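You operate a simulated robot arm through the tools that you are given. There is no shell and no other tool.

The job below is to be done with a simulated robot arm. You get a single attempt, and the scene is never put back.

JOB
Put two biscuits on the white plate, close the tin and set the plate on the tray.
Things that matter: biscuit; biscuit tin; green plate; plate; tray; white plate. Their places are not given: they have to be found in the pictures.

Only the result counts: the job must be done as asked and must still hold three seconds after the hand-in. Knocking over, shifting, dropping, spilling or breaking anything else fails it.

ROBOT AND FRAMES
A 6-joint arm with a two-finger gripper, fixed in place. Base frame: the origin is on the floor under the middle of its stand, x ahead of it, y to its left, z up; the work surface is at about z = 460. Units: mm, degrees, N and s.
It reaches about 1298 mm from its shoulder. Its first joint turns from -149.0 to 149.0 degrees. Payload 1.57 kg.
The TCP is the grasp point between the finger pads, 21 mm short of the fingertips. In the tool frame z runs along the fingers and y along their closing line. The gripper opens to 70 mm; its body begins 50 mm behind the TCP.
Orientation is that of the tool frame in the base frame, as [roll, pitch, yaw] about the fixed x, y, z axes, in that order (R = Rz(yaw) Ry(pitch) Rx(roll)). With the fingers straight down and closing along the base's y, the tool's x points along the base's -x, its y along +y and its z along -z.

CONTROLS
- The arm moves only by the tool nudge_tool. Its argument "motion" is a list of rows, each an object (a shift or turn left out is 0, a gripper value left out holds the last) with "travel": the shift along the tool's x, y, z in mm, a list of three; "angular": the turn, a rotation vector about the tool's x, y, z in degrees, a list of three. In form: [{"travel": [tx, ty, tz], "angular": [rx, ry, rz]}, ...]. A call has 1 to 20 rows; each row is the pose to reach, as a shift and turn from the pose commanded when the call began, along the tool's axes at that moment. "claw" is the gripper command, from -1 (shut) to 1 (fully open), values between in proportion, set as the call begins (left out, the last holds). A row lasts 0.2 s, in which the tool goes at most 50 mm and 8.6 degrees; a call with a longer step from one row to the next is refused whole, and so is a gripper value outside its range. A pose out of reach is approached as far as the arm can. The call stops where the force on the tool passes 40 N (or 10 N more than at its start, if that is more) or the arm is blocked; 0.2 s more then pass. Each finger travels about 64.8 mm/s and halts on what it meets, pressing with about 29 N; the grip force reading is that of the motor and also rises with nothing between the fingers. The clock runs only during rows and for 0.2 s after the last one: add rows that repeat a pose to give the fingers time. It gives the time, the measured TCP pose, the force on the tool (base axes), the opening and the grip force at its end, in the units of the frame above (readings bear some noise), with the torque about the TCP (base axes, N m) and any sound that the robot's microphone picked up, and new pictures: "pictures" is both (left out), scene, wrist or none.
- Cameras (640 x 400 px; columns grow to the right, rows downward): "scene" is fixed at [51.2, 650.3, 1458.6]; the picture's right is [-0.25, -0.97, 0.00], its down [-0.80, 0.20, -0.57] and it looks along [0.55, -0.14, -0.82] (base axes); focal length 263 px, centre (320, 200). "wrist" rides on the gripper at [79, 4, -81] in the tool frame; the picture's right is [-0.05, 1.00, 0.00], its down [-0.67, -0.04, -0.75] and it looks along [-0.74, -0.04, 0.67] (tool axes); focal length 256 px, centre (320, 200).
- lift_body(by): slides the trunk up (or, below 0, down) by that many mm; the arm rides with it, the base frame stays. It gives what a move gives, with no picture.
- point_at(camera, pixels): for up to 12 pixels [column, row] of the newest picture of that camera ("zoom" is the newest enlarged one), the place [x, y, z] in the base frame of the surface seen there, good to about 3 mm. No time passes.
- close_up(camera, box): a new picture of the part [left, top, right, bottom] of that camera's present view, enlarged. No time passes.
- close_job(): hands the job in; it is judged then, once.

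Leave the gripper open and the arm clear of the work at the hand-in unless told otherwise.

The tools are called after "Request:" as name(argument=value, ...) on one line, values as JSON. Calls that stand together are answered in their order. nudge_tool: Moves the arm, as the interface text tells. Its arguments: {"type":"object","properties":{"motion":{"type":"array","items":{"type":"object","properties":{"travel":{"type":"array","items":{"type":"number"}},"angular":{"type":"array","items":{"type":"number"}}}}},"claw":{"type":"number"},"pictures":{"type":"string","enum":["both","scene","wrist","none"]}},"required":["motion"]} The other tools are called the same way: lift_body (by) moves the trunk up or down; point_at (camera, pixels) gives the place of the surface under pixels of a picture; close_up (camera, box) takes an enlarged picture of a part of a camera's view; close_job () hands the job in.

At the start:

```text
clock: 0.0
eef_pos: [533.8, 559.5, 1029.7]
tcp_rot: [-179.9, 0.0, 179.9]
contact_force: [-0.8, 0.1, -0.3]
moment: [-0.02, -0.01, 0.04]
grip_width: 69.9
grasp_force: 0.1
trunk travel left (down, up): [-711.0, 259.0]
```

scene: 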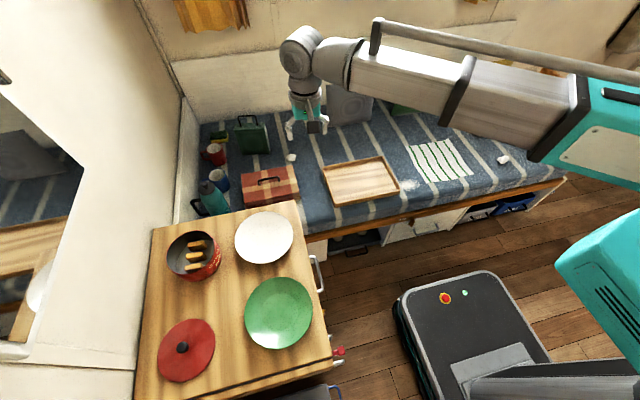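
wrist: 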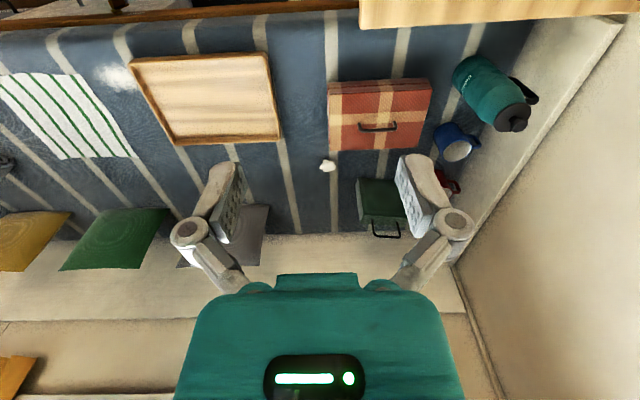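

I see a counter with a red tin (at about 193,256) holding biscuits, its red lid (185,350), a white plate (264,237) and a green plate (278,312). The tray is on the bed (360,180). I'll enlarge these areas.

Request:
close_up(camera="scene", box=[140, 200, 340, 325])

Request:
point_at(camera="scene", pixels=[[264, 237], [278, 312], [193, 256], [185, 350], [182, 347], [360, 180], [235, 240], [293, 237], [264, 213], [264, 263], [220, 300], [160, 300]])

```text
3.20 times, centred on (240, 262) of scene
```

zoom: 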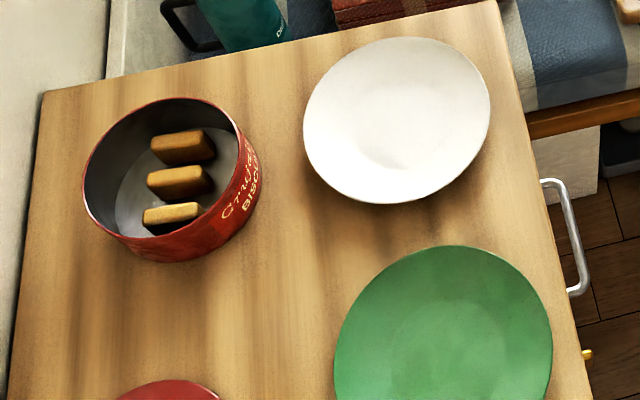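

```text
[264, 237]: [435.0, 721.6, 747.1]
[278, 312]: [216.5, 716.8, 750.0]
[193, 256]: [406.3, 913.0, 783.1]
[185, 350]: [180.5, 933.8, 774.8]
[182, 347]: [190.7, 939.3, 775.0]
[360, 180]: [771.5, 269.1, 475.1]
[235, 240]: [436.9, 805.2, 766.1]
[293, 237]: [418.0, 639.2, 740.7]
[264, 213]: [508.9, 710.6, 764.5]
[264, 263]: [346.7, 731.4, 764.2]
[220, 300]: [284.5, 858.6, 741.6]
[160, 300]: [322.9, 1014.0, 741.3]
```

The counter top is at z≈741. Next I'll measure the biscuits, the tin rim and the plate rim in the enlarged picture.

Request:
point_at(camera="zoom", pixels=[[153, 138], [202, 132], [213, 156], [165, 163], [148, 175], [198, 169], [150, 212], [197, 206], [84, 190], [160, 98], [242, 140], [175, 245]])

Request:
point_at(camera="zoom", pixels=[[305, 120], [488, 110], [395, 40], [390, 202], [395, 120], [360, 180], [450, 70], [130, 190], [200, 230], [145, 222], [172, 225], [200, 180]])

Request:
close_up(camera="scene", box=[160, 220, 240, 290])

```text
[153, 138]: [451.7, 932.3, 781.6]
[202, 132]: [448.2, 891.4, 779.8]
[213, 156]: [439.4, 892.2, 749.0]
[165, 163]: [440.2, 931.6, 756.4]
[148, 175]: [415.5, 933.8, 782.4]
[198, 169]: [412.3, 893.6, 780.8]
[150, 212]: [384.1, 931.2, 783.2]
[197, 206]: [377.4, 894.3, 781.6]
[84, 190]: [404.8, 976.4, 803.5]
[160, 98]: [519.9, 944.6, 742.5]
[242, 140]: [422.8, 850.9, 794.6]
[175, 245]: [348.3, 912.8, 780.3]
```

```text
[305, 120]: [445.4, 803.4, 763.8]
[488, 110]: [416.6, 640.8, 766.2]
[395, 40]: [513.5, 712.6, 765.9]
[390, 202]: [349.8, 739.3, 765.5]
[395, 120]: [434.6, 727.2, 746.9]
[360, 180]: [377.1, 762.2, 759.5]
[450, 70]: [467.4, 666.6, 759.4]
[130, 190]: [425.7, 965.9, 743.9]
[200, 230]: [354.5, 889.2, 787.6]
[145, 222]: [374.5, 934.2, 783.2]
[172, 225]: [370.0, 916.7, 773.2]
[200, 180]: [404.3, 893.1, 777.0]
```

```text
5.71 times, centred on (200, 255) of scene
```

zoom: 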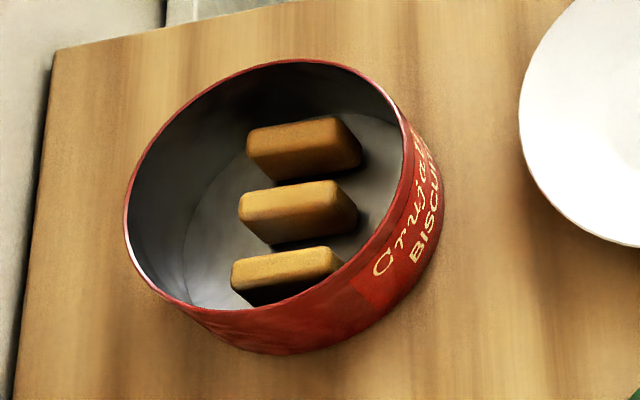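

Request:
point_at(camera="zoom", pixels=[[247, 138], [335, 118], [257, 157], [350, 142], [240, 200], [333, 183], [250, 218], [345, 205], [233, 266], [325, 249], [240, 284], [338, 265]])

Request:
point_at(camera="zoom", pixels=[[127, 216], [300, 61], [406, 150], [207, 311], [300, 303], [365, 245], [160, 290], [150, 150], [395, 105], [355, 160], [200, 270], [270, 235]])

Request:
close_up(camera="scene", box=[140, 300, 240, 390])

```text
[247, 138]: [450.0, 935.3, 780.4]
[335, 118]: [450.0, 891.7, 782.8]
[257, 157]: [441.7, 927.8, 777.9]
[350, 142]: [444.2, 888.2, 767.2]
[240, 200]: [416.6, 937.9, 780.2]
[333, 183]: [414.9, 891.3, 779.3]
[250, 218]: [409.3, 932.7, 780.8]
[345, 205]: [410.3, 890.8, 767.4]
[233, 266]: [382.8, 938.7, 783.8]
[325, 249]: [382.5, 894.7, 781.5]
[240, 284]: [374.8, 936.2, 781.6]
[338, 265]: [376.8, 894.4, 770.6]
```

```text
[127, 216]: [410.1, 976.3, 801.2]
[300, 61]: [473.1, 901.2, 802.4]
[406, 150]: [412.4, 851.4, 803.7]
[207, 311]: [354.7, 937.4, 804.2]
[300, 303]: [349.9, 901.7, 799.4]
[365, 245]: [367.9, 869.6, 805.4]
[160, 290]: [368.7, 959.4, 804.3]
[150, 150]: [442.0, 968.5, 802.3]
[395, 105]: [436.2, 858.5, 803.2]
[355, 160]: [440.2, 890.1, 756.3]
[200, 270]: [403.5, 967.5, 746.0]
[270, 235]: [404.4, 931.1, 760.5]
```

```text
4.44 times, centred on (190, 345) of scene
```

zoom: 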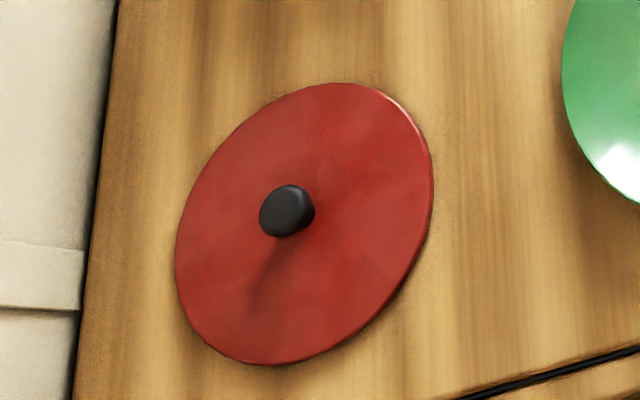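

The tin is centred near (411, 914), rim z≈803. Three biscuits stand on edge at x≈446, 413 and 379, with tops at z≈782. Now I'll look closely at the plate, the tray and the gripper.

Request:
close_up(camera="scene", box=[224, 200, 320, 275])

Request:
close_up(camera="scene", box=[270, 80, 350, 145])

Request:
close_up(camera="scene", box=[280, 130, 440, 230])

```text
5.33 times, centred on (272, 238) of scene
```

zoom: 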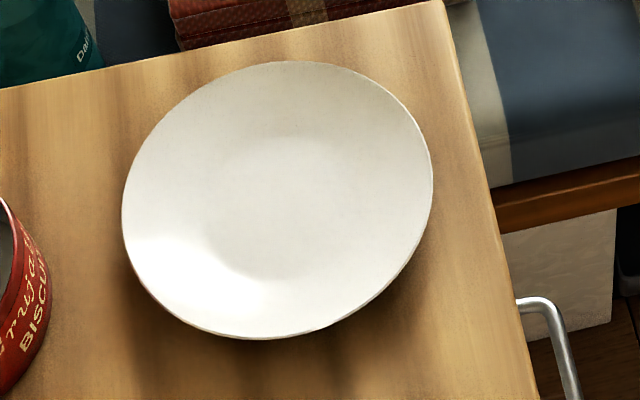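

```text
6.15 times, centred on (310, 112) of scene
```

zoom: 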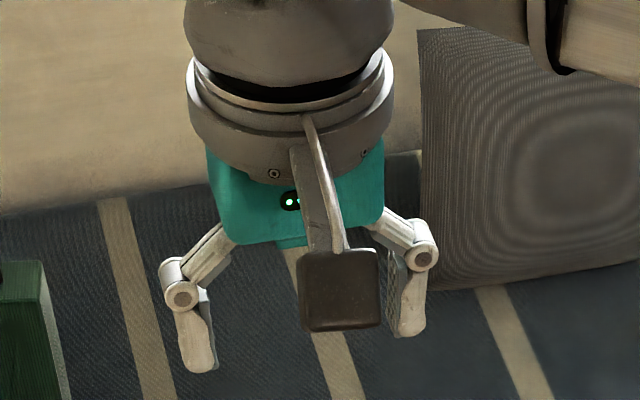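

```text
4.00 times, centred on (360, 180) of scene
```

zoom: 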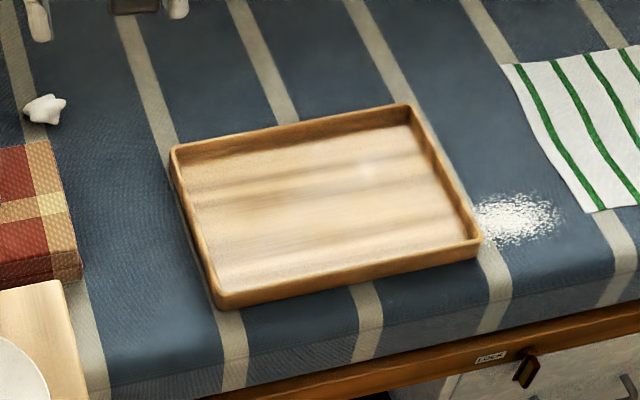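

The gripper has parallel fingers on swinging knuckles. Next I'll measure the tray corners and floor in the enlarged picture.

Request:
point_at(camera="zoom", pixels=[[173, 150], [407, 107], [480, 238], [218, 302], [185, 160], [403, 120], [462, 232], [225, 288], [320, 200], [290, 130], [350, 270], [195, 225]])

Request:
close_up(camera="scene", box=[224, 200, 320, 275])

```text
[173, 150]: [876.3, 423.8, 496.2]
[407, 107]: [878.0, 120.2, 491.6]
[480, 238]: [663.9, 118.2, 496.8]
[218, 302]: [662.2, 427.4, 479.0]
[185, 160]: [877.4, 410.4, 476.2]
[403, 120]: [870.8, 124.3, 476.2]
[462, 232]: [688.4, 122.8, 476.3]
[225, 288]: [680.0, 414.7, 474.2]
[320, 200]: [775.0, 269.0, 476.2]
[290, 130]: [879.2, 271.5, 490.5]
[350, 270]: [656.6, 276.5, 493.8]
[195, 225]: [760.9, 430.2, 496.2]
```

```text
5.33 times, centred on (272, 238) of scene
```

zoom: 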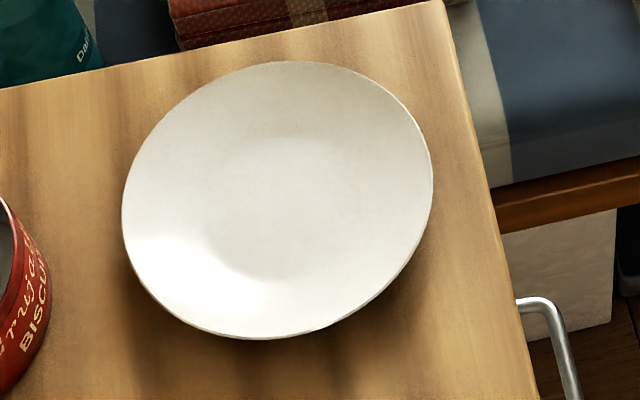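

The tray spans x 658–880 and y 118–430, floor z≈476, wall tops z≈496. Now I'll sample the plate profile and the counter edge in the zoom.

Request:
point_at(camera="zoom", pixels=[[277, 200], [310, 197], [330, 195], [350, 193], [370, 191], [390, 189], [405, 188], [418, 187], [428, 186], [440, 185], [475, 180], [487, 178]])

Request:
point_at(camera="zoom", pixels=[[125, 200], [200, 325], [270, 338], [360, 310], [428, 220], [430, 160], [400, 100], [340, 66], [260, 66], [180, 110], [138, 150], [140, 270]])

```text
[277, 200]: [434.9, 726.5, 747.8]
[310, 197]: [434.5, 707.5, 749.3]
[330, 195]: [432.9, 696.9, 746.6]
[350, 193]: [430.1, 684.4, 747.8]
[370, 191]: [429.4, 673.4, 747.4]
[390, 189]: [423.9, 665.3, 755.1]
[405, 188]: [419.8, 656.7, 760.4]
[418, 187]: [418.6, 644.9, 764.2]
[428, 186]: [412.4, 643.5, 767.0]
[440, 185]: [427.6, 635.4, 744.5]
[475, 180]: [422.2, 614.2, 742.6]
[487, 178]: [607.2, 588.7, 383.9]
```

```text
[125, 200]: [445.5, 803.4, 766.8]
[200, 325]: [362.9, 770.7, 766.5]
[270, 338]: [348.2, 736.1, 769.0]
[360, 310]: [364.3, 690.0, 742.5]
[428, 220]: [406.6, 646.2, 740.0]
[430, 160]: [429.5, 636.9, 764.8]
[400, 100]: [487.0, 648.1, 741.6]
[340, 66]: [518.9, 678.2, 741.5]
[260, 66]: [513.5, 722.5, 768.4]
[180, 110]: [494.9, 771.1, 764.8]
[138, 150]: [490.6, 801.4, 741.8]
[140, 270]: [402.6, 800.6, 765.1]
```

Plate: centre ≈ (431, 721), rim radius ≈ 83, rim z≈767, floor radius ≈50. It stands about 28 mm from the counter edge at y≈610. To plan clearances I'll measure the fingers in the wrist picture.

Request:
close_up(camera="wrist", box=[160, 140, 490, 300])

Request:
point_at(camera="wrist", pixels=[[212, 168], [240, 168], [240, 200], [225, 240], [195, 205], [172, 235], [210, 180], [400, 160], [425, 157], [442, 205], [405, 195], [470, 225]])

```text
1.94 times, centred on (325, 220) of wrist
```

zoom: 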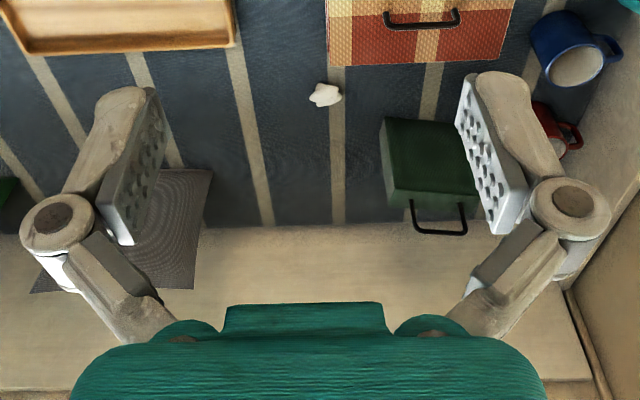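

```text
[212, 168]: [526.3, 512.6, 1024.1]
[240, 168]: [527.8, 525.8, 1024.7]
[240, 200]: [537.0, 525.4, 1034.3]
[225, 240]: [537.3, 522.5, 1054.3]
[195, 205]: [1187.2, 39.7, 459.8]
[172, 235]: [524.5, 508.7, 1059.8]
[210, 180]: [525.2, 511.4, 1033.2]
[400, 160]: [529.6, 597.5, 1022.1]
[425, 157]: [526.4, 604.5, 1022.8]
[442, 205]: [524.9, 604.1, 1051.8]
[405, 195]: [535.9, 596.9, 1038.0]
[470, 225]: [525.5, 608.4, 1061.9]
```

I'll measure the fingertip outline and knuckles more precisely.

Request:
point_at(camera="zoom", pixels=[[490, 76], [505, 78], [520, 90], [470, 85], [463, 110], [545, 140], [560, 170], [608, 210], [570, 240], [590, 185], [500, 225], [540, 290]])

Request:
point_at(camera="zoom", pixels=[[120, 90], [100, 100], [155, 95], [80, 170], [25, 220], [40, 200], [95, 190], [110, 180], [130, 240], [150, 340], [500, 360], [90, 370]])

```text
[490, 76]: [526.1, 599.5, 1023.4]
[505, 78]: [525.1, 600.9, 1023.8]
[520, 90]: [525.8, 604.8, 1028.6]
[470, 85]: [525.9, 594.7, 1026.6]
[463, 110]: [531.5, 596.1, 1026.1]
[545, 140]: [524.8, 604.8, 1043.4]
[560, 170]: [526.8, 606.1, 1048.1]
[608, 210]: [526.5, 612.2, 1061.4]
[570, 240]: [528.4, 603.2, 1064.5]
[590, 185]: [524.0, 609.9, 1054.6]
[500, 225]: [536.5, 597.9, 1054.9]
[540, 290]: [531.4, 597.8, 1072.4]
```

```text
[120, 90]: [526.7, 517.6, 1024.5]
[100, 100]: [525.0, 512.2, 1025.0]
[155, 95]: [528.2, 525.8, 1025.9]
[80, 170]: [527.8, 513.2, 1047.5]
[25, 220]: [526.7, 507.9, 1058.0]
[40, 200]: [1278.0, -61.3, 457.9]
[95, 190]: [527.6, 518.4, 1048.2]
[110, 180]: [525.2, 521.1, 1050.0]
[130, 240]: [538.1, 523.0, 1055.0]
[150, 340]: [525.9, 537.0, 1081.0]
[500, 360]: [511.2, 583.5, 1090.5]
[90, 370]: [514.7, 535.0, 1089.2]
```

The fingers are about 10 mm thick. Moving the plate empty is safest, so the order is plate to tray, then biscuits onto it, then the lid.

I'll pinch the white plate's rim from the −y side, over the counter edge, with the fingers about 30° below horizontal, parallel to the sloped rim. First I go to a pre-grasp near (431, 548, 816), tilting by 60°, with the claw partly closed.

Request:
nudge_tool(motion=[{"travel": [12.9, -1.4, 26.6], "angular": [-7.5, 0, 0]}, {"travel": [25.7, -2.9, 53.3], "angular": [-15, 0, 0]}, {"travel": [38.6, -4.3, 79.9], "angular": [-22.5, 0, 0]}, {"travel": [51.5, -5.8, 106.5], "angular": [-30, 0, 0]}, {"travel": [64.4, -7.2, 133.1], "angular": [-37.5, 0, 0]}, {"travel": [77.2, -8.6, 159.8], "angular": [-45, 0, 0]}, {"travel": [90.1, -10.1, 186.4], "angular": [-52.5, 0, 0]}, {"travel": [103, -11.5, 213], "angular": [-60, 0, 0]}, {"travel": [103, -11.5, 213], "angular": [-60, 0, 0]}], claw=-0.5)

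```text
clock: 2.0
eef_pos: [437.2, 545.0, 1123.5]
tcp_rot: [119.9, 0.1, -180.0]
contact_force: [-0.4, 0.5, 0.2]
moment: [0.02, 0.02, 0.01]
grip_width: 17.7
grasp_force: 0.2
out of reach, approached as far as the arm can: row 1, 2, 3, 4, 5, 6, 7, 8, 9
trunk travel left (down, up): [-711.0, 259.0]
```

scene: 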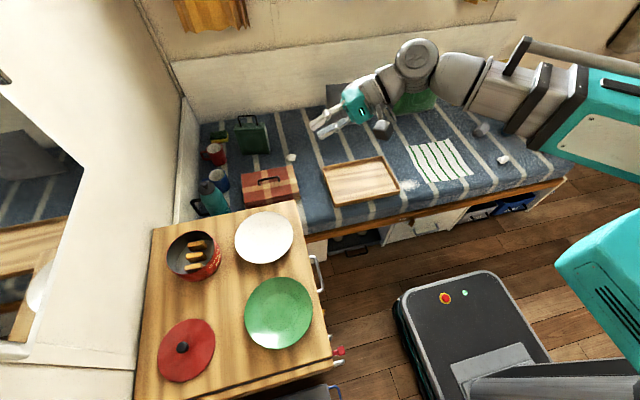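
wrist: 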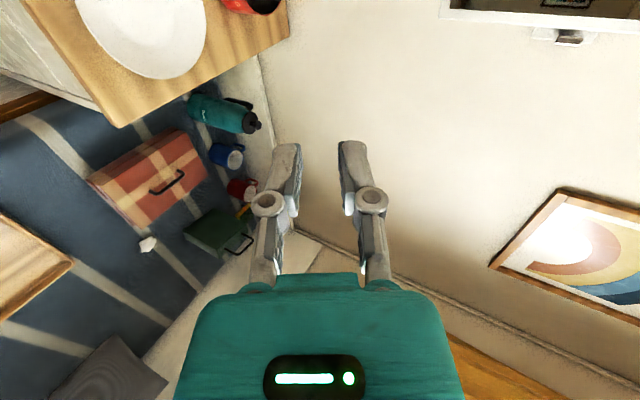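

The arm couldn't get low enough with the trunk this high: TCP z is 1123 instead of 816. The space below the hand is clear, since the tips are at y≈563 and the counter edge is at y≈610. I'll lower the trunk by 300 mm.

Request:
lift_body(by=-300)

```text
clock: 5.0
eef_pos: [437.1, 544.6, 822.9]
tcp_rot: [120.0, 0.0, 180.0]
contact_force: [0.2, 0.7, 0.3]
moment: [0.03, 0.03, 0.02]
grip_width: 17.5
grasp_force: 0.0
trunk travel left (down, up): [-411.0, 559.0]
```

The TCP is now at (437, 545, 823). I'll hold the pose once to get fresh pictures.

Request:
nudge_tool(motion=[{"travel": [0, 0, 0]}, {"travel": [0, 0, 0]}])

```text
clock: 5.6
eef_pos: [437.0, 545.1, 822.7]
tcp_rot: [120.0, 0.0, -180.0]
contact_force: [0.2, -0.5, -0.1]
moment: [0.01, 0.0, -0.02]
grip_width: 17.3
grasp_force: 0.2
trunk travel left (down, up): [-411.0, 559.0]
```

scene: 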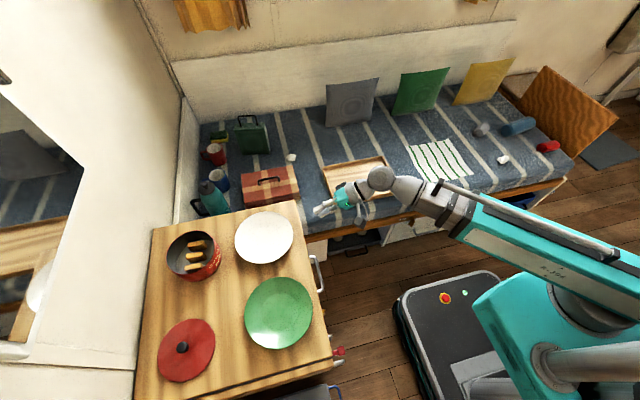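
wrist: 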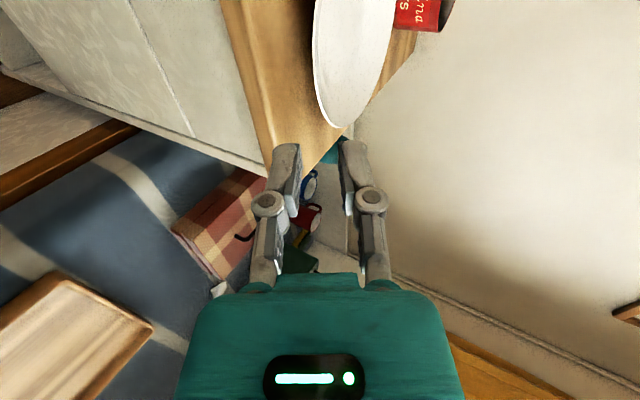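

In the wrist view the plate's rim is ahead and above the fingers, at about (345, 127). I'll measure rim, wall and counter-edge points here.

Request:
point_at(camera="wrist", pixels=[[345, 124], [325, 105], [316, 70], [316, 30], [340, 90], [355, 60], [375, 40], [370, 80], [285, 130], [265, 110], [240, 60], [330, 20]])

Request:
close_up(camera="wrist", box=[220, 0, 460, 150])

```text
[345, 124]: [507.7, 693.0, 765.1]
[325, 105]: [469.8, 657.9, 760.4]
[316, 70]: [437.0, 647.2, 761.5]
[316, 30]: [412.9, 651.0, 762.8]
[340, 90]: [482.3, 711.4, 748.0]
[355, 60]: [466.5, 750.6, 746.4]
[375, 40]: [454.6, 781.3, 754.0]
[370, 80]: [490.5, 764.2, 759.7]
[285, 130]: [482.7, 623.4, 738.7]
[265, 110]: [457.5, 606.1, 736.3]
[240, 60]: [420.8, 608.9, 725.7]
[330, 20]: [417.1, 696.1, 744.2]
```

```text
2.67 times, centred on (340, 75) of wrist
```

zoom: 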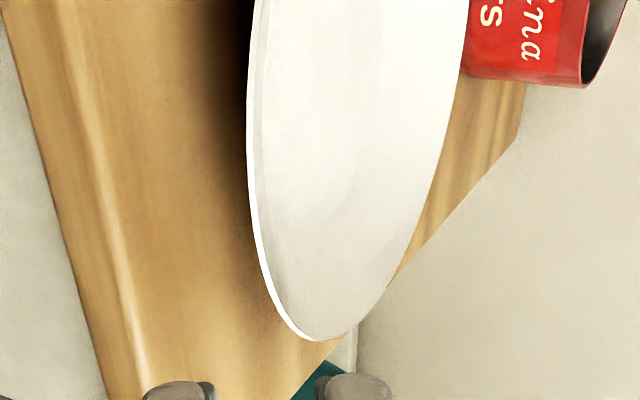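

The counter edge is at y≈606 and the plate rim is at z≈765. I'll narrow the claw to about 14 mm and advance along the fingers until the tips are about 18 mm short of the rim, then look.

Request:
nudge_tool(motion=[{"travel": [3, -2, 25]}, {"travel": [6, -3.8, 50]}, {"travel": [6, -3.8, 68]}, {"travel": [6, -3.8, 68]}], claw=-0.6)

```text
clock: 6.6
eef_pos: [430.1, 599.4, 823.3]
tcp_rot: [120.2, 0.0, -179.9]
contact_force: [0.0, 0.8, 0.0]
moment: [0.0, 0.01, -0.01]
grip_width: 14.0
grasp_force: 0.1
out of reach, approached as far as the arm can: row 1, 2, 3, 4
trunk travel left (down, up): [-411.0, 559.0]
```

scene: 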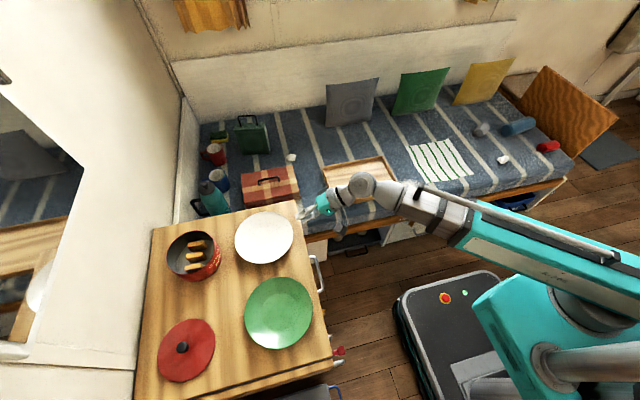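
wrist: 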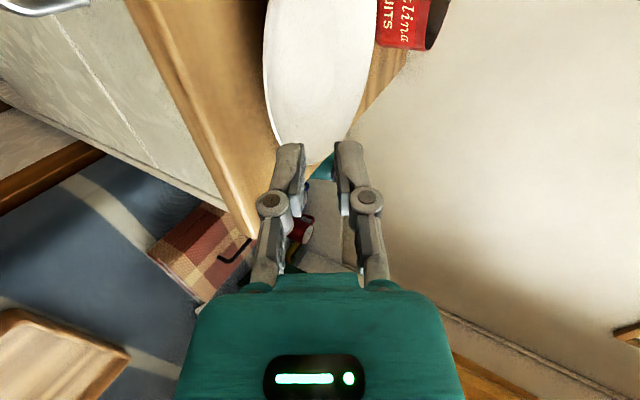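

It is still limited in height at z≈823, so the trunk needs to be lower. I'll check the arm link heights from the scene picture before backing off and lowering more.

Request:
point_at(camera="scene", pixels=[[360, 187], [345, 190], [390, 190], [420, 205], [450, 215], [470, 230], [520, 245], [580, 270], [600, 295], [620, 250], [540, 330], [330, 200]])

```text
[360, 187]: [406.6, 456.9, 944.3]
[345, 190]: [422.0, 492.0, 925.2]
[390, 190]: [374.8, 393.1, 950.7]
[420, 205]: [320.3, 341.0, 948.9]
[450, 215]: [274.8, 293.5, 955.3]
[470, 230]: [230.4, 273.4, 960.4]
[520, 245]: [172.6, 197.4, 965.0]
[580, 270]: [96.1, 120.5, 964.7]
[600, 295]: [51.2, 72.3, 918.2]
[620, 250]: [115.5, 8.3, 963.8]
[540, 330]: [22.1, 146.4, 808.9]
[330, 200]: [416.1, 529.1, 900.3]
```

The forearm lies level at about z 950 and has room below it. I'll back the hand off 70 mm in −y so it clears the counter, then lower the trunk by 120 mm.

Request:
nudge_tool(motion=[{"travel": [0, -17.5, -30.3]}, {"travel": [0, -35, -60.6]}, {"travel": [0, -35, -60.6]}], pictures="none")

Request:
point_at(camera="scene", pixels=[[319, 258], [322, 285], [314, 260], [318, 275], [307, 240]])

```text
clock: 7.4
eef_pos: [430.9, 529.2, 823.0]
tcp_rot: [120.0, 0.0, -179.8]
contact_force: [0.4, -0.1, 0.2]
moment: [-0.02, -0.02, 0.03]
grip_width: 14.0
grasp_force: 0.1
trunk travel left (down, up): [-411.0, 559.0]
```

```text
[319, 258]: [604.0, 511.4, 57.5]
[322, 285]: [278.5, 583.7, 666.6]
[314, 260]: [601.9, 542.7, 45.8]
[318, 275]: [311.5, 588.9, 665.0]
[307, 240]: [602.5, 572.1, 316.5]
```

The hand is at (431, 529, 823). The counter's handle is at x≈280–320, clear of the hand. Now I'll lower the trunk by 120 mm.

Request:
lift_body(by=-120)

```text
clock: 8.9
eef_pos: [431.0, 529.6, 703.7]
tcp_rot: [119.8, 0.0, 180.0]
contact_force: [0.7, -0.7, 0.3]
moment: [0.01, 0.02, 0.02]
grip_width: 14.0
grasp_force: 0.0
trunk travel left (down, up): [-291.0, 679.0]
```

Next I raise the hand with the arm to z≈815, then move in to the pre-grasp at (431, 600, 787).

Request:
nudge_tool(motion=[{"travel": [0, 33, -19]}, {"travel": [0, 66, -38]}, {"travel": [0, 99.6, -57.5]}, {"travel": [0, 102, -30]}, {"travel": [0, 105, -5]}, {"travel": [0, 107, 19.4]}, {"travel": [0, 107, 19.4]}])

```text
clock: 10.5
eef_pos: [432.1, 595.9, 704.1]
tcp_rot: [119.8, 0.1, -180.0]
contact_force: [2.5, -9.4, 3.1]
moment: [0.11, 0.04, -0.02]
grip_width: 12.2
grasp_force: 0.2
out of reach, approached as far as the arm can: row 1, 2, 3, 4, 5, 6, 7
trunk travel left (down, up): [-291.0, 679.0]
```

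scene: 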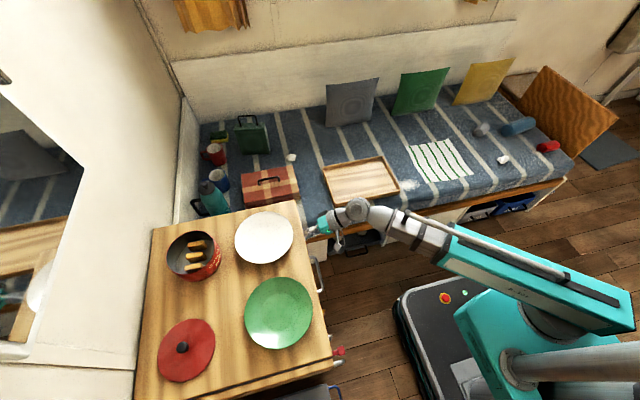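
wrist: 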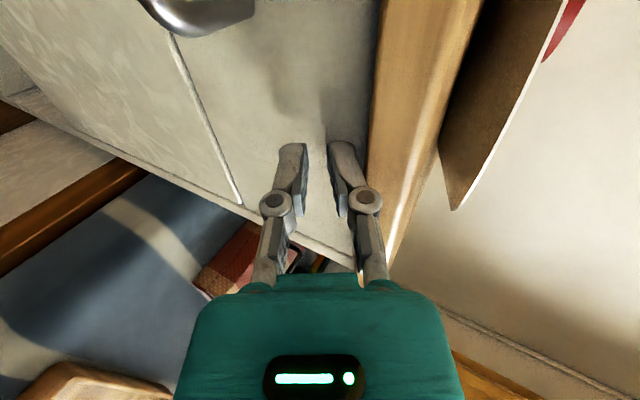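

I now see that the arm moves only level: height changes come from the trunk (or from wrist tilt). The tips have touched the counter's side at y≈614, with a force of 9 N, and nothing has shifted. I'll back off in −y.

Request:
nudge_tool(motion=[{"travel": [0, -15, -26]}, {"travel": [0, -30, -52]}, {"travel": [0, -30, -52]}], claw=-0.49)

```text
clock: 11.3
eef_pos: [432.0, 538.0, 703.6]
tcp_rot: [119.8, -0.1, -179.9]
contact_force: [0.5, -0.4, 1.1]
moment: [0.02, -0.01, 0.03]
grip_width: 17.7
grasp_force: 0.0
trunk travel left (down, up): [-291.0, 679.0]
```

scene: 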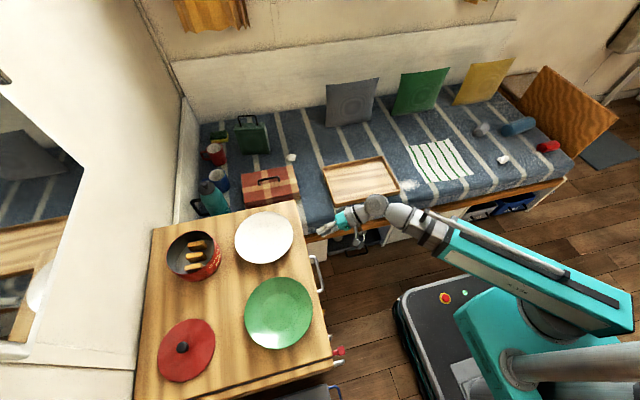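
wrist: 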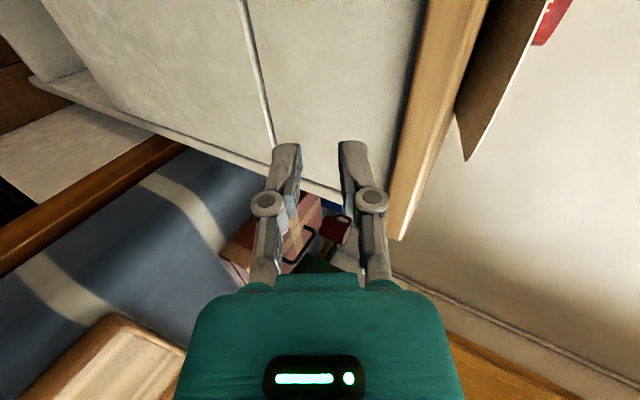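

Nothing was disturbed. Now I'll raise the trunk 69 mm to bring the TCP to z≈772.

Request:
lift_body(by=69)

Request:
nudge_tool(motion=[{"travel": [0, 12.5, 21.6]}, {"travel": [0, 25, 43.3]}, {"travel": [0, 30, 52]}, {"travel": [0, 30, 52]}])

```text
clock: 12.4
eef_pos: [431.4, 537.6, 772.2]
tcp_rot: [119.7, 0.0, 180.0]
contact_force: [-0.3, -0.4, -0.6]
moment: [-0.02, 0.0, 0.0]
grip_width: 18.0
grasp_force: 0.1
trunk travel left (down, up): [-360.0, 610.0]
```

```text
clock: 13.4
eef_pos: [431.9, 597.8, 773.5]
tcp_rot: [119.9, 0.0, -180.0]
contact_force: [0.5, 0.3, -0.2]
moment: [-0.01, 0.02, -0.02]
grip_width: 17.8
grasp_force: 0.1
trunk travel left (down, up): [-360.0, 610.0]
```

scene: 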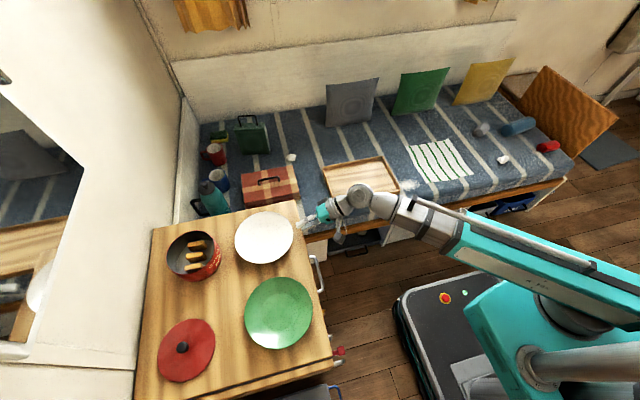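
wrist: 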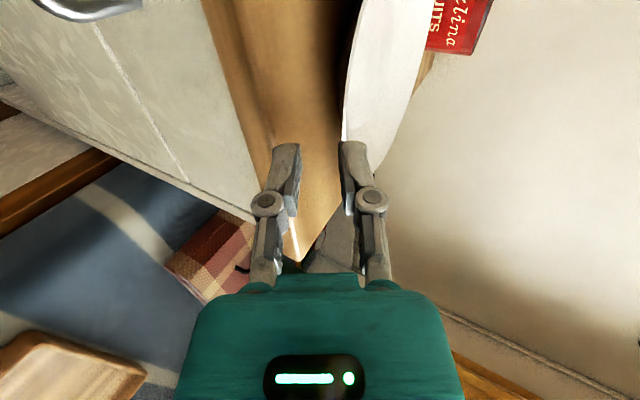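

The TCP is at (432, 598, 773) with the tips about 20 mm short of the rim. I'll check alignment with a close-up.

Request:
close_up(camera="wrist", box=[230, 20, 450, 220])

Request:
close_up(camera="scene", box=[250, 180, 370, 260])

Request:
point_at(camera="wrist", pixels=[[285, 148], [275, 165], [290, 165], [297, 150], [345, 145], [360, 147], [350, 165], [344, 120], [346, 90], [352, 50], [270, 190], [310, 120]])

```text
2.00 times, centred on (340, 120) of wrist
```

zoom: 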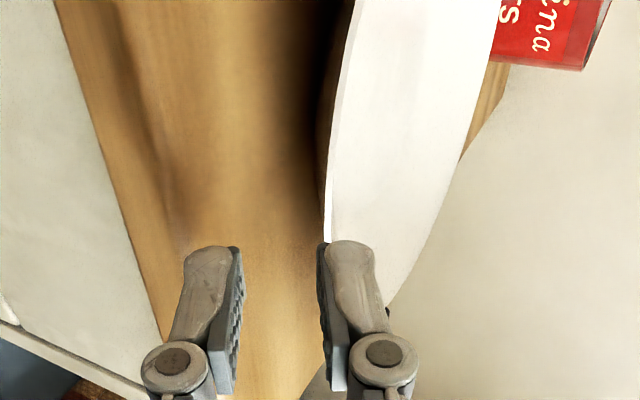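

```text
5.00 times, centred on (310, 220) of scene
```

zoom: 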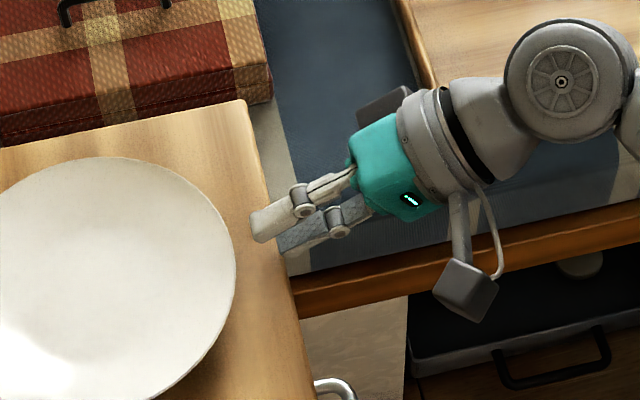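

```text
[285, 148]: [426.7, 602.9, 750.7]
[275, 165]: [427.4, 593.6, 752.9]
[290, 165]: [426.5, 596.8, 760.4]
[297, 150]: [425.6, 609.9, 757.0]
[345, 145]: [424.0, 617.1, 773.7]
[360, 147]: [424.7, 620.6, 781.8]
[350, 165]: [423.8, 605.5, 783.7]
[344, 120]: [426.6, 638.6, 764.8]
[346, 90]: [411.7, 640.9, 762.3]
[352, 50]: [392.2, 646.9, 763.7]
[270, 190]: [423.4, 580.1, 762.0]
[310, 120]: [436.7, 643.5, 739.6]
```

Measured: the upper pad's tip is at z≈772, above the rim top (≈765), and the lower finger's underside is at ≈748, above the counter (≈742). So I can slide level in +y by 38 mm, straddling the rim.

Request:
nudge_tool(motion=[{"travel": [0, 5, 8.66]}, {"travel": [0, 10, 17.3]}, {"travel": [0, 15, 26]}, {"travel": [0, 19, 32.9]}, {"travel": [0, 19, 32.9]}])

Request:
close_up(camera="wrist", box=[230, 20, 450, 220])

Request:
close_up(camera="scene", box=[230, 190, 350, 270])

```text
clock: 14.6
eef_pos: [431.1, 637.2, 773.1]
tcp_rot: [119.9, 0.0, 179.9]
contact_force: [0.0, -0.1, 1.4]
moment: [0.01, 0.02, -0.01]
grip_width: 17.8
grasp_force: 0.0
trunk travel left (down, up): [-360.0, 610.0]
```

scene: 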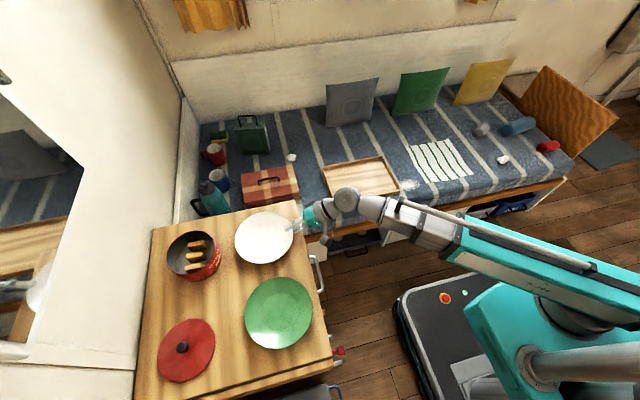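
wrist: 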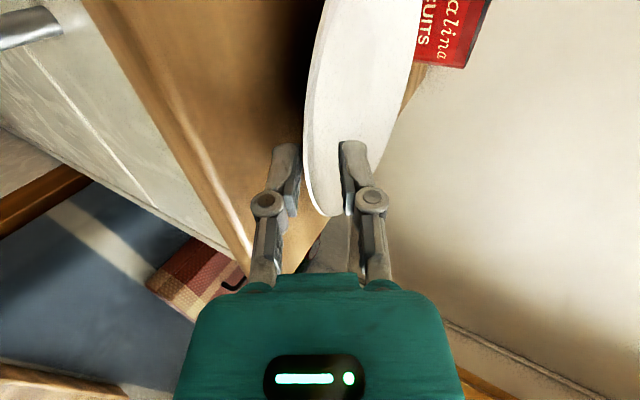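

```text
2.00 times, centred on (340, 120) of wrist
```

zoom: 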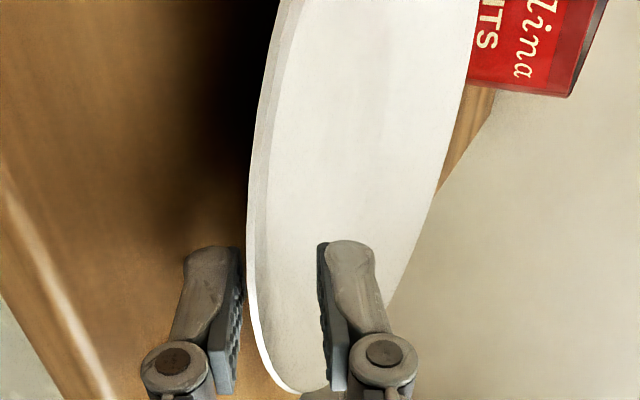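

```text
5.00 times, centred on (290, 230) of scene
```

zoom: 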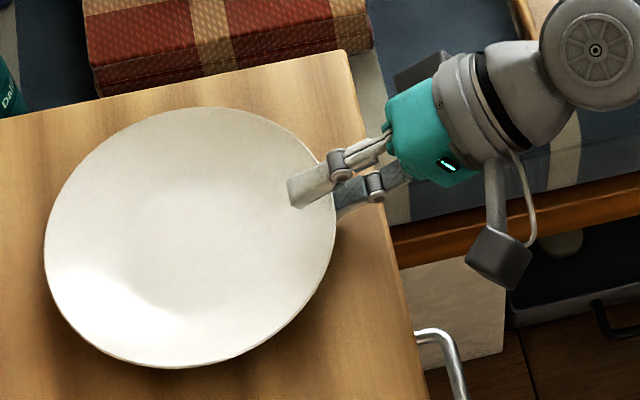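

The fingers straddle the rim, and the lower pad is nearly touching the rim's underside. I'll lower the trunk 3 mm to centre the rim better, then close the claw.

Request:
lift_body(by=-3)

Request:
nudge_tool(motion=[{"travel": [0, 0, 0]}, {"travel": [0, 0, 0]}, {"travel": [0, 0, 0]}, {"travel": [0, 0, 0]}], claw=-1)

Request:
close_up(camera="scene", box=[230, 190, 350, 270])

```text
clock: 15.1
eef_pos: [431.2, 635.5, 770.0]
tcp_rot: [119.8, 0.0, 180.0]
contact_force: [0.1, 0.2, 0.2]
moment: [0.02, -0.01, -0.01]
grip_width: 17.6
grasp_force: 0.0
trunk travel left (down, up): [-357.0, 613.0]
```

```text
clock: 16.1
eef_pos: [431.0, 635.7, 769.5]
tcp_rot: [119.8, -0.1, -180.0]
contact_force: [-0.5, 0.2, 0.3]
moment: [-0.19, -0.06, -0.03]
grip_width: 5.8
grasp_force: 28.8
trunk travel left (down, up): [-357.0, 613.0]
```

scene: 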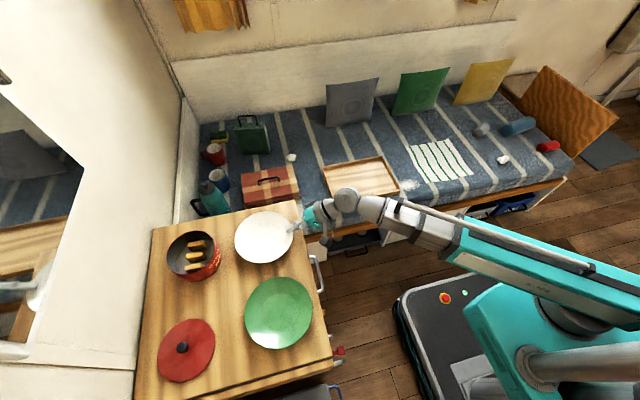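
wrist: 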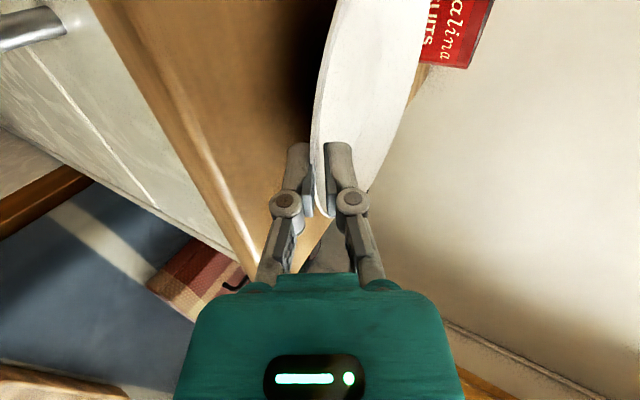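

```text
5.00 times, centred on (290, 230) of scene
```

zoom: 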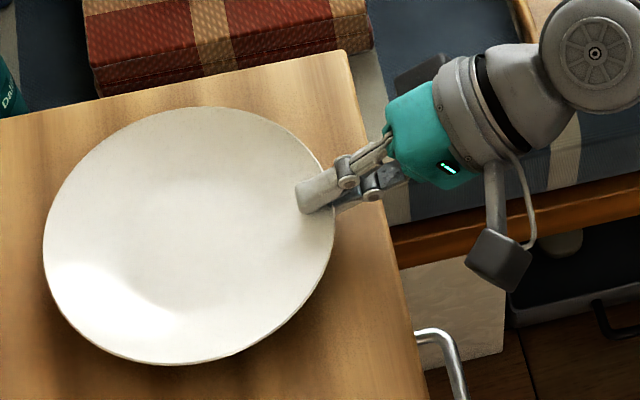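

The grip is on the rim: opening 5.8 mm, 28.8 N. I'll do a small test lift of 15 mm, then check that the plate comes up level without drooping.

Request:
lift_body(by=15)

Request:
nudge_tool(motion=[{"travel": [0, 0, 0]}])

Request:
close_up(camera="scene", box=[230, 190, 350, 270])

Request:
point_at(camera="scene", pixels=[[264, 237], [240, 240], [280, 225], [255, 257], [285, 240], [260, 216], [250, 245], [275, 250]])

```text
clock: 16.7
eef_pos: [431.9, 636.2, 785.1]
tcp_rot: [119.7, 0.0, -180.0]
contact_force: [-0.3, 0.1, -2.8]
moment: [-0.22, -0.02, -0.03]
grip_width: 6.1
grasp_force: 28.4
trunk travel left (down, up): [-372.0, 598.0]
```

```text
clock: 17.1
eef_pos: [431.4, 635.4, 784.2]
tcp_rot: [119.8, 0.0, -180.0]
contact_force: [0.0, -0.1, -2.2]
moment: [-0.22, -0.01, 0.0]
grip_width: 6.1
grasp_force: 29.5
trunk travel left (down, up): [-372.0, 598.0]
```

scene: 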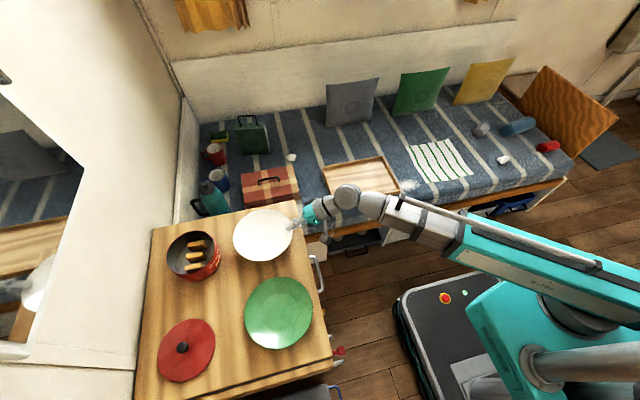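
wrist: 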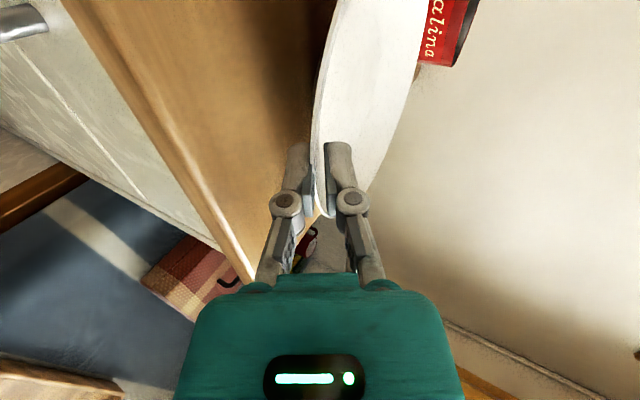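

```text
5.00 times, centred on (290, 230) of scene
```

zoom: 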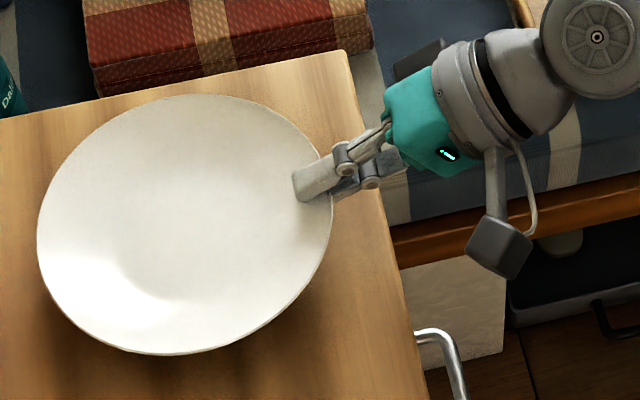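

```text
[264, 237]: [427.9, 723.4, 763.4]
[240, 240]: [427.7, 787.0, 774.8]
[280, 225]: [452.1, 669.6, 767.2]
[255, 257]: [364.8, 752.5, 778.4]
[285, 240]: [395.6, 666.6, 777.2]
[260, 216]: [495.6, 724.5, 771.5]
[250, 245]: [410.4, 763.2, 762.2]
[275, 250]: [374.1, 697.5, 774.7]
```

The plate is held level: the hand carries about 2.4 N, the plate centre rose to z≈763, and there is no droop. I'll lift 60 mm more for clearance, then carry it level in small steps to above the tray, with TCP target (770, 235).

Request:
lift_body(by=60)

Request:
nudge_tool(motion=[{"travel": [-5, -11.13, -19.28]}, {"travel": [-15, -22.26, -38.56]}, {"travel": [-30, -33.4, -57.8]}, {"travel": [-50, -44.5, -77.1]}, {"travel": [-72, -55.7, -96.4]}, {"travel": [-95, -66.8, -115.7]}, {"travel": [-120, -77.9, -135]}, {"travel": [-145, -89, -154.2]}, {"travel": [-170, -100.2, -173.5]}])

```text
clock: 18.1
eef_pos: [430.8, 636.7, 843.5]
tcp_rot: [119.8, 0.1, 180.0]
contact_force: [0.5, 0.2, -2.3]
moment: [-0.19, 0.0, -0.01]
grip_width: 6.0
grasp_force: 29.1
trunk travel left (down, up): [-432.0, 538.0]
```

```text
clock: 20.1
eef_pos: [601.2, 435.7, 844.9]
tcp_rot: [119.8, 0.1, -179.9]
contact_force: [-0.3, -0.2, -3.0]
moment: [-0.2, -0.02, -0.01]
grip_width: 6.0
grasp_force: 28.9
trunk travel left (down, up): [-432.0, 538.0]
```

scene: 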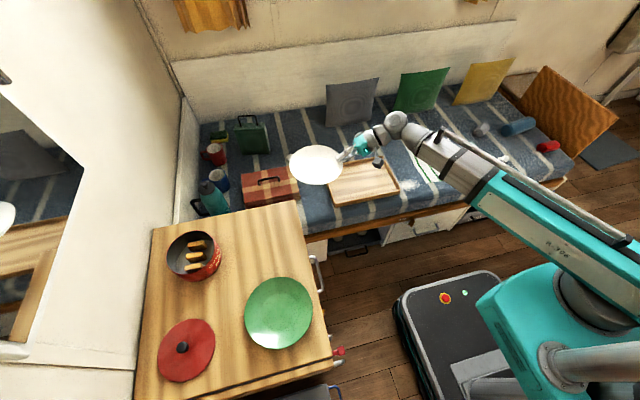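
wrist: 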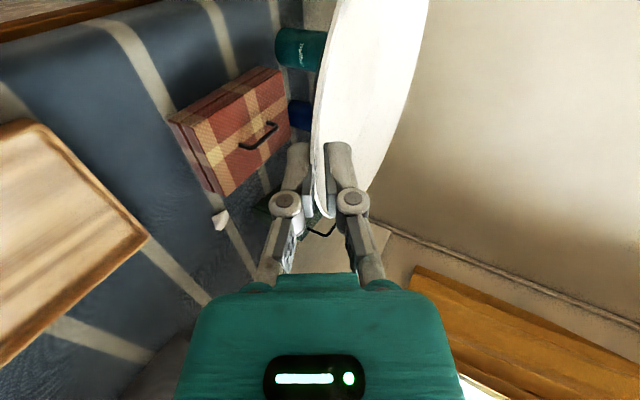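

The plate is steady. I'll carry on to (770, 235).

Request:
nudge_tool(motion=[{"travel": [-18, -11.1, -19.3]}, {"travel": [-37, -22.3, -38.6]}, {"travel": [-56, -33.4, -57.9]}, {"travel": [-75, -44.6, -77.2]}, {"travel": [-94, -55.7, -96.5]}, {"travel": [-113, -66.9, -115.8]}, {"travel": [-132, -78, -135.1]}, {"travel": [-150, -89.2, -154.4]}, {"travel": [-162, -96, -167]}, {"travel": [-168.8, -100.3, -173.8]}, {"travel": [-168.8, -100.3, -173.8]}])

```text
clock: 22.5
eef_pos: [773.0, 234.7, 844.6]
tcp_rot: [119.8, 0.0, 180.0]
contact_force: [-0.4, -0.5, -2.3]
moment: [-0.22, -0.02, 0.01]
grip_width: 6.2
grasp_force: 28.9
trunk travel left (down, up): [-432.0, 538.0]
```

scene: 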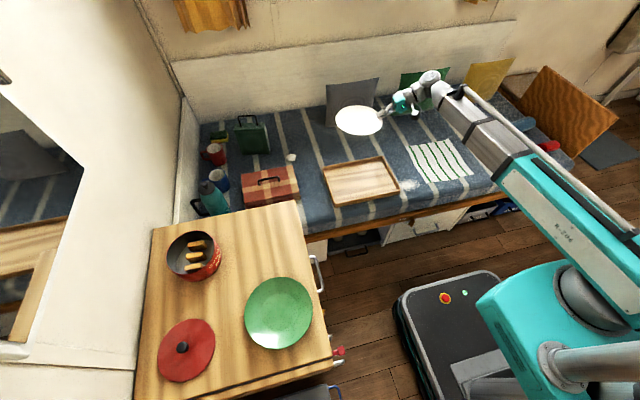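
wrist: 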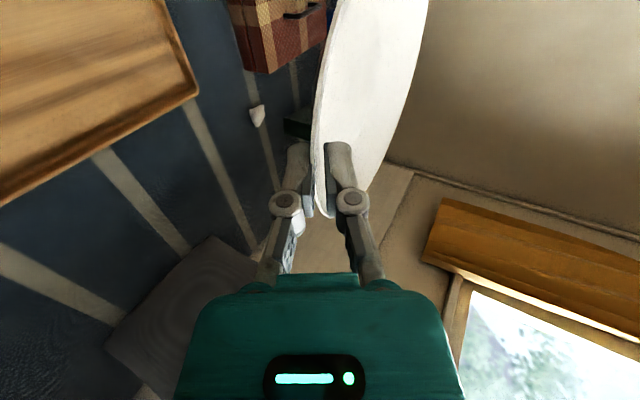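

The plate is above the tray. Before lowering the trunk, I'll check the plate's position, the arm links, and the height of items on the bed near the arm's path.

Request:
point_at(camera="scene", pixels=[[358, 120], [338, 122], [358, 106], [358, 134], [430, 80], [445, 95], [480, 125], [510, 150], [540, 190], [580, 240], [525, 123], [548, 146]])

Request:
close_up(camera="scene", box=[380, 40, 640, 220])

```text
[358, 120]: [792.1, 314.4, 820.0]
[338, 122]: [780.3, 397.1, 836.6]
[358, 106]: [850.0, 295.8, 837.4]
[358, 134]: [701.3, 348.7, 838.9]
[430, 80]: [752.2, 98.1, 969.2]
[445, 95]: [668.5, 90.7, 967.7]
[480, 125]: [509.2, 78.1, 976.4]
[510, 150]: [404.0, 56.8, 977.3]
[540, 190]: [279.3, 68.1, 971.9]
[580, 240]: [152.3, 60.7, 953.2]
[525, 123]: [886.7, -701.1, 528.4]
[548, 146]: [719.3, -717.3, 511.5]
```

```text
2.22 times, centred on (510, 130) of scene
```

zoom: 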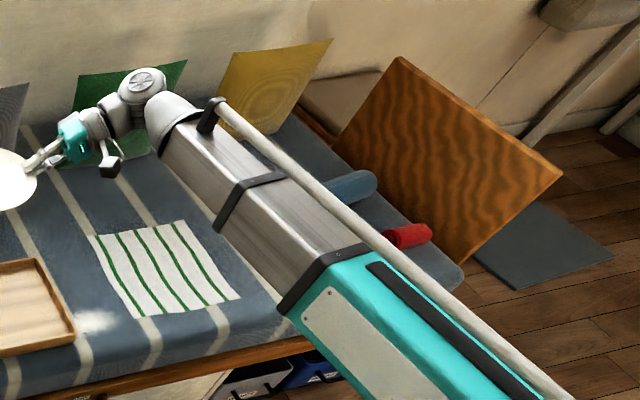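

The arm is a straight horizontal boom at y≈60–100, top about 130 mm above TCP height. I'll measure the boom's lower edge and the bed items beneath it.

Request:
point_at(camera="zoom", pixels=[[168, 150], [190, 190], [213, 222], [240, 255], [275, 298], [292, 318], [330, 370], [150, 130], [200, 240], [95, 320], [240, 300], [110, 165]])

Request:
point_at(camera="scene", pixels=[[360, 195], [328, 166], [384, 158], [399, 190], [335, 203], [376, 110], [384, 112], [374, 120]])

```text
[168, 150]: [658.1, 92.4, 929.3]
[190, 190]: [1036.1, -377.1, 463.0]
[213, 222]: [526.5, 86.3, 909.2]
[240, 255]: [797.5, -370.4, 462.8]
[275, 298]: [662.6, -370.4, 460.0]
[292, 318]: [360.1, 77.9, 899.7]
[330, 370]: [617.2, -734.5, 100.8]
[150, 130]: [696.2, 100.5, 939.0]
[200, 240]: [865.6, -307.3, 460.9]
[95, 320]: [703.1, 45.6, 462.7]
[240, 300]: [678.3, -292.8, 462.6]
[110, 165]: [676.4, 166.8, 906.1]
```

```text
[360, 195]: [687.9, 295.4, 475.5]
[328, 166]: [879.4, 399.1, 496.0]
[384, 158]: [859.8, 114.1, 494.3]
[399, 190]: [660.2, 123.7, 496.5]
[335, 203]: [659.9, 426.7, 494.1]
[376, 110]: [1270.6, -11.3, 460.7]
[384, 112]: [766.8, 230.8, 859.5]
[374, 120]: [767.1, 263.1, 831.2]
```

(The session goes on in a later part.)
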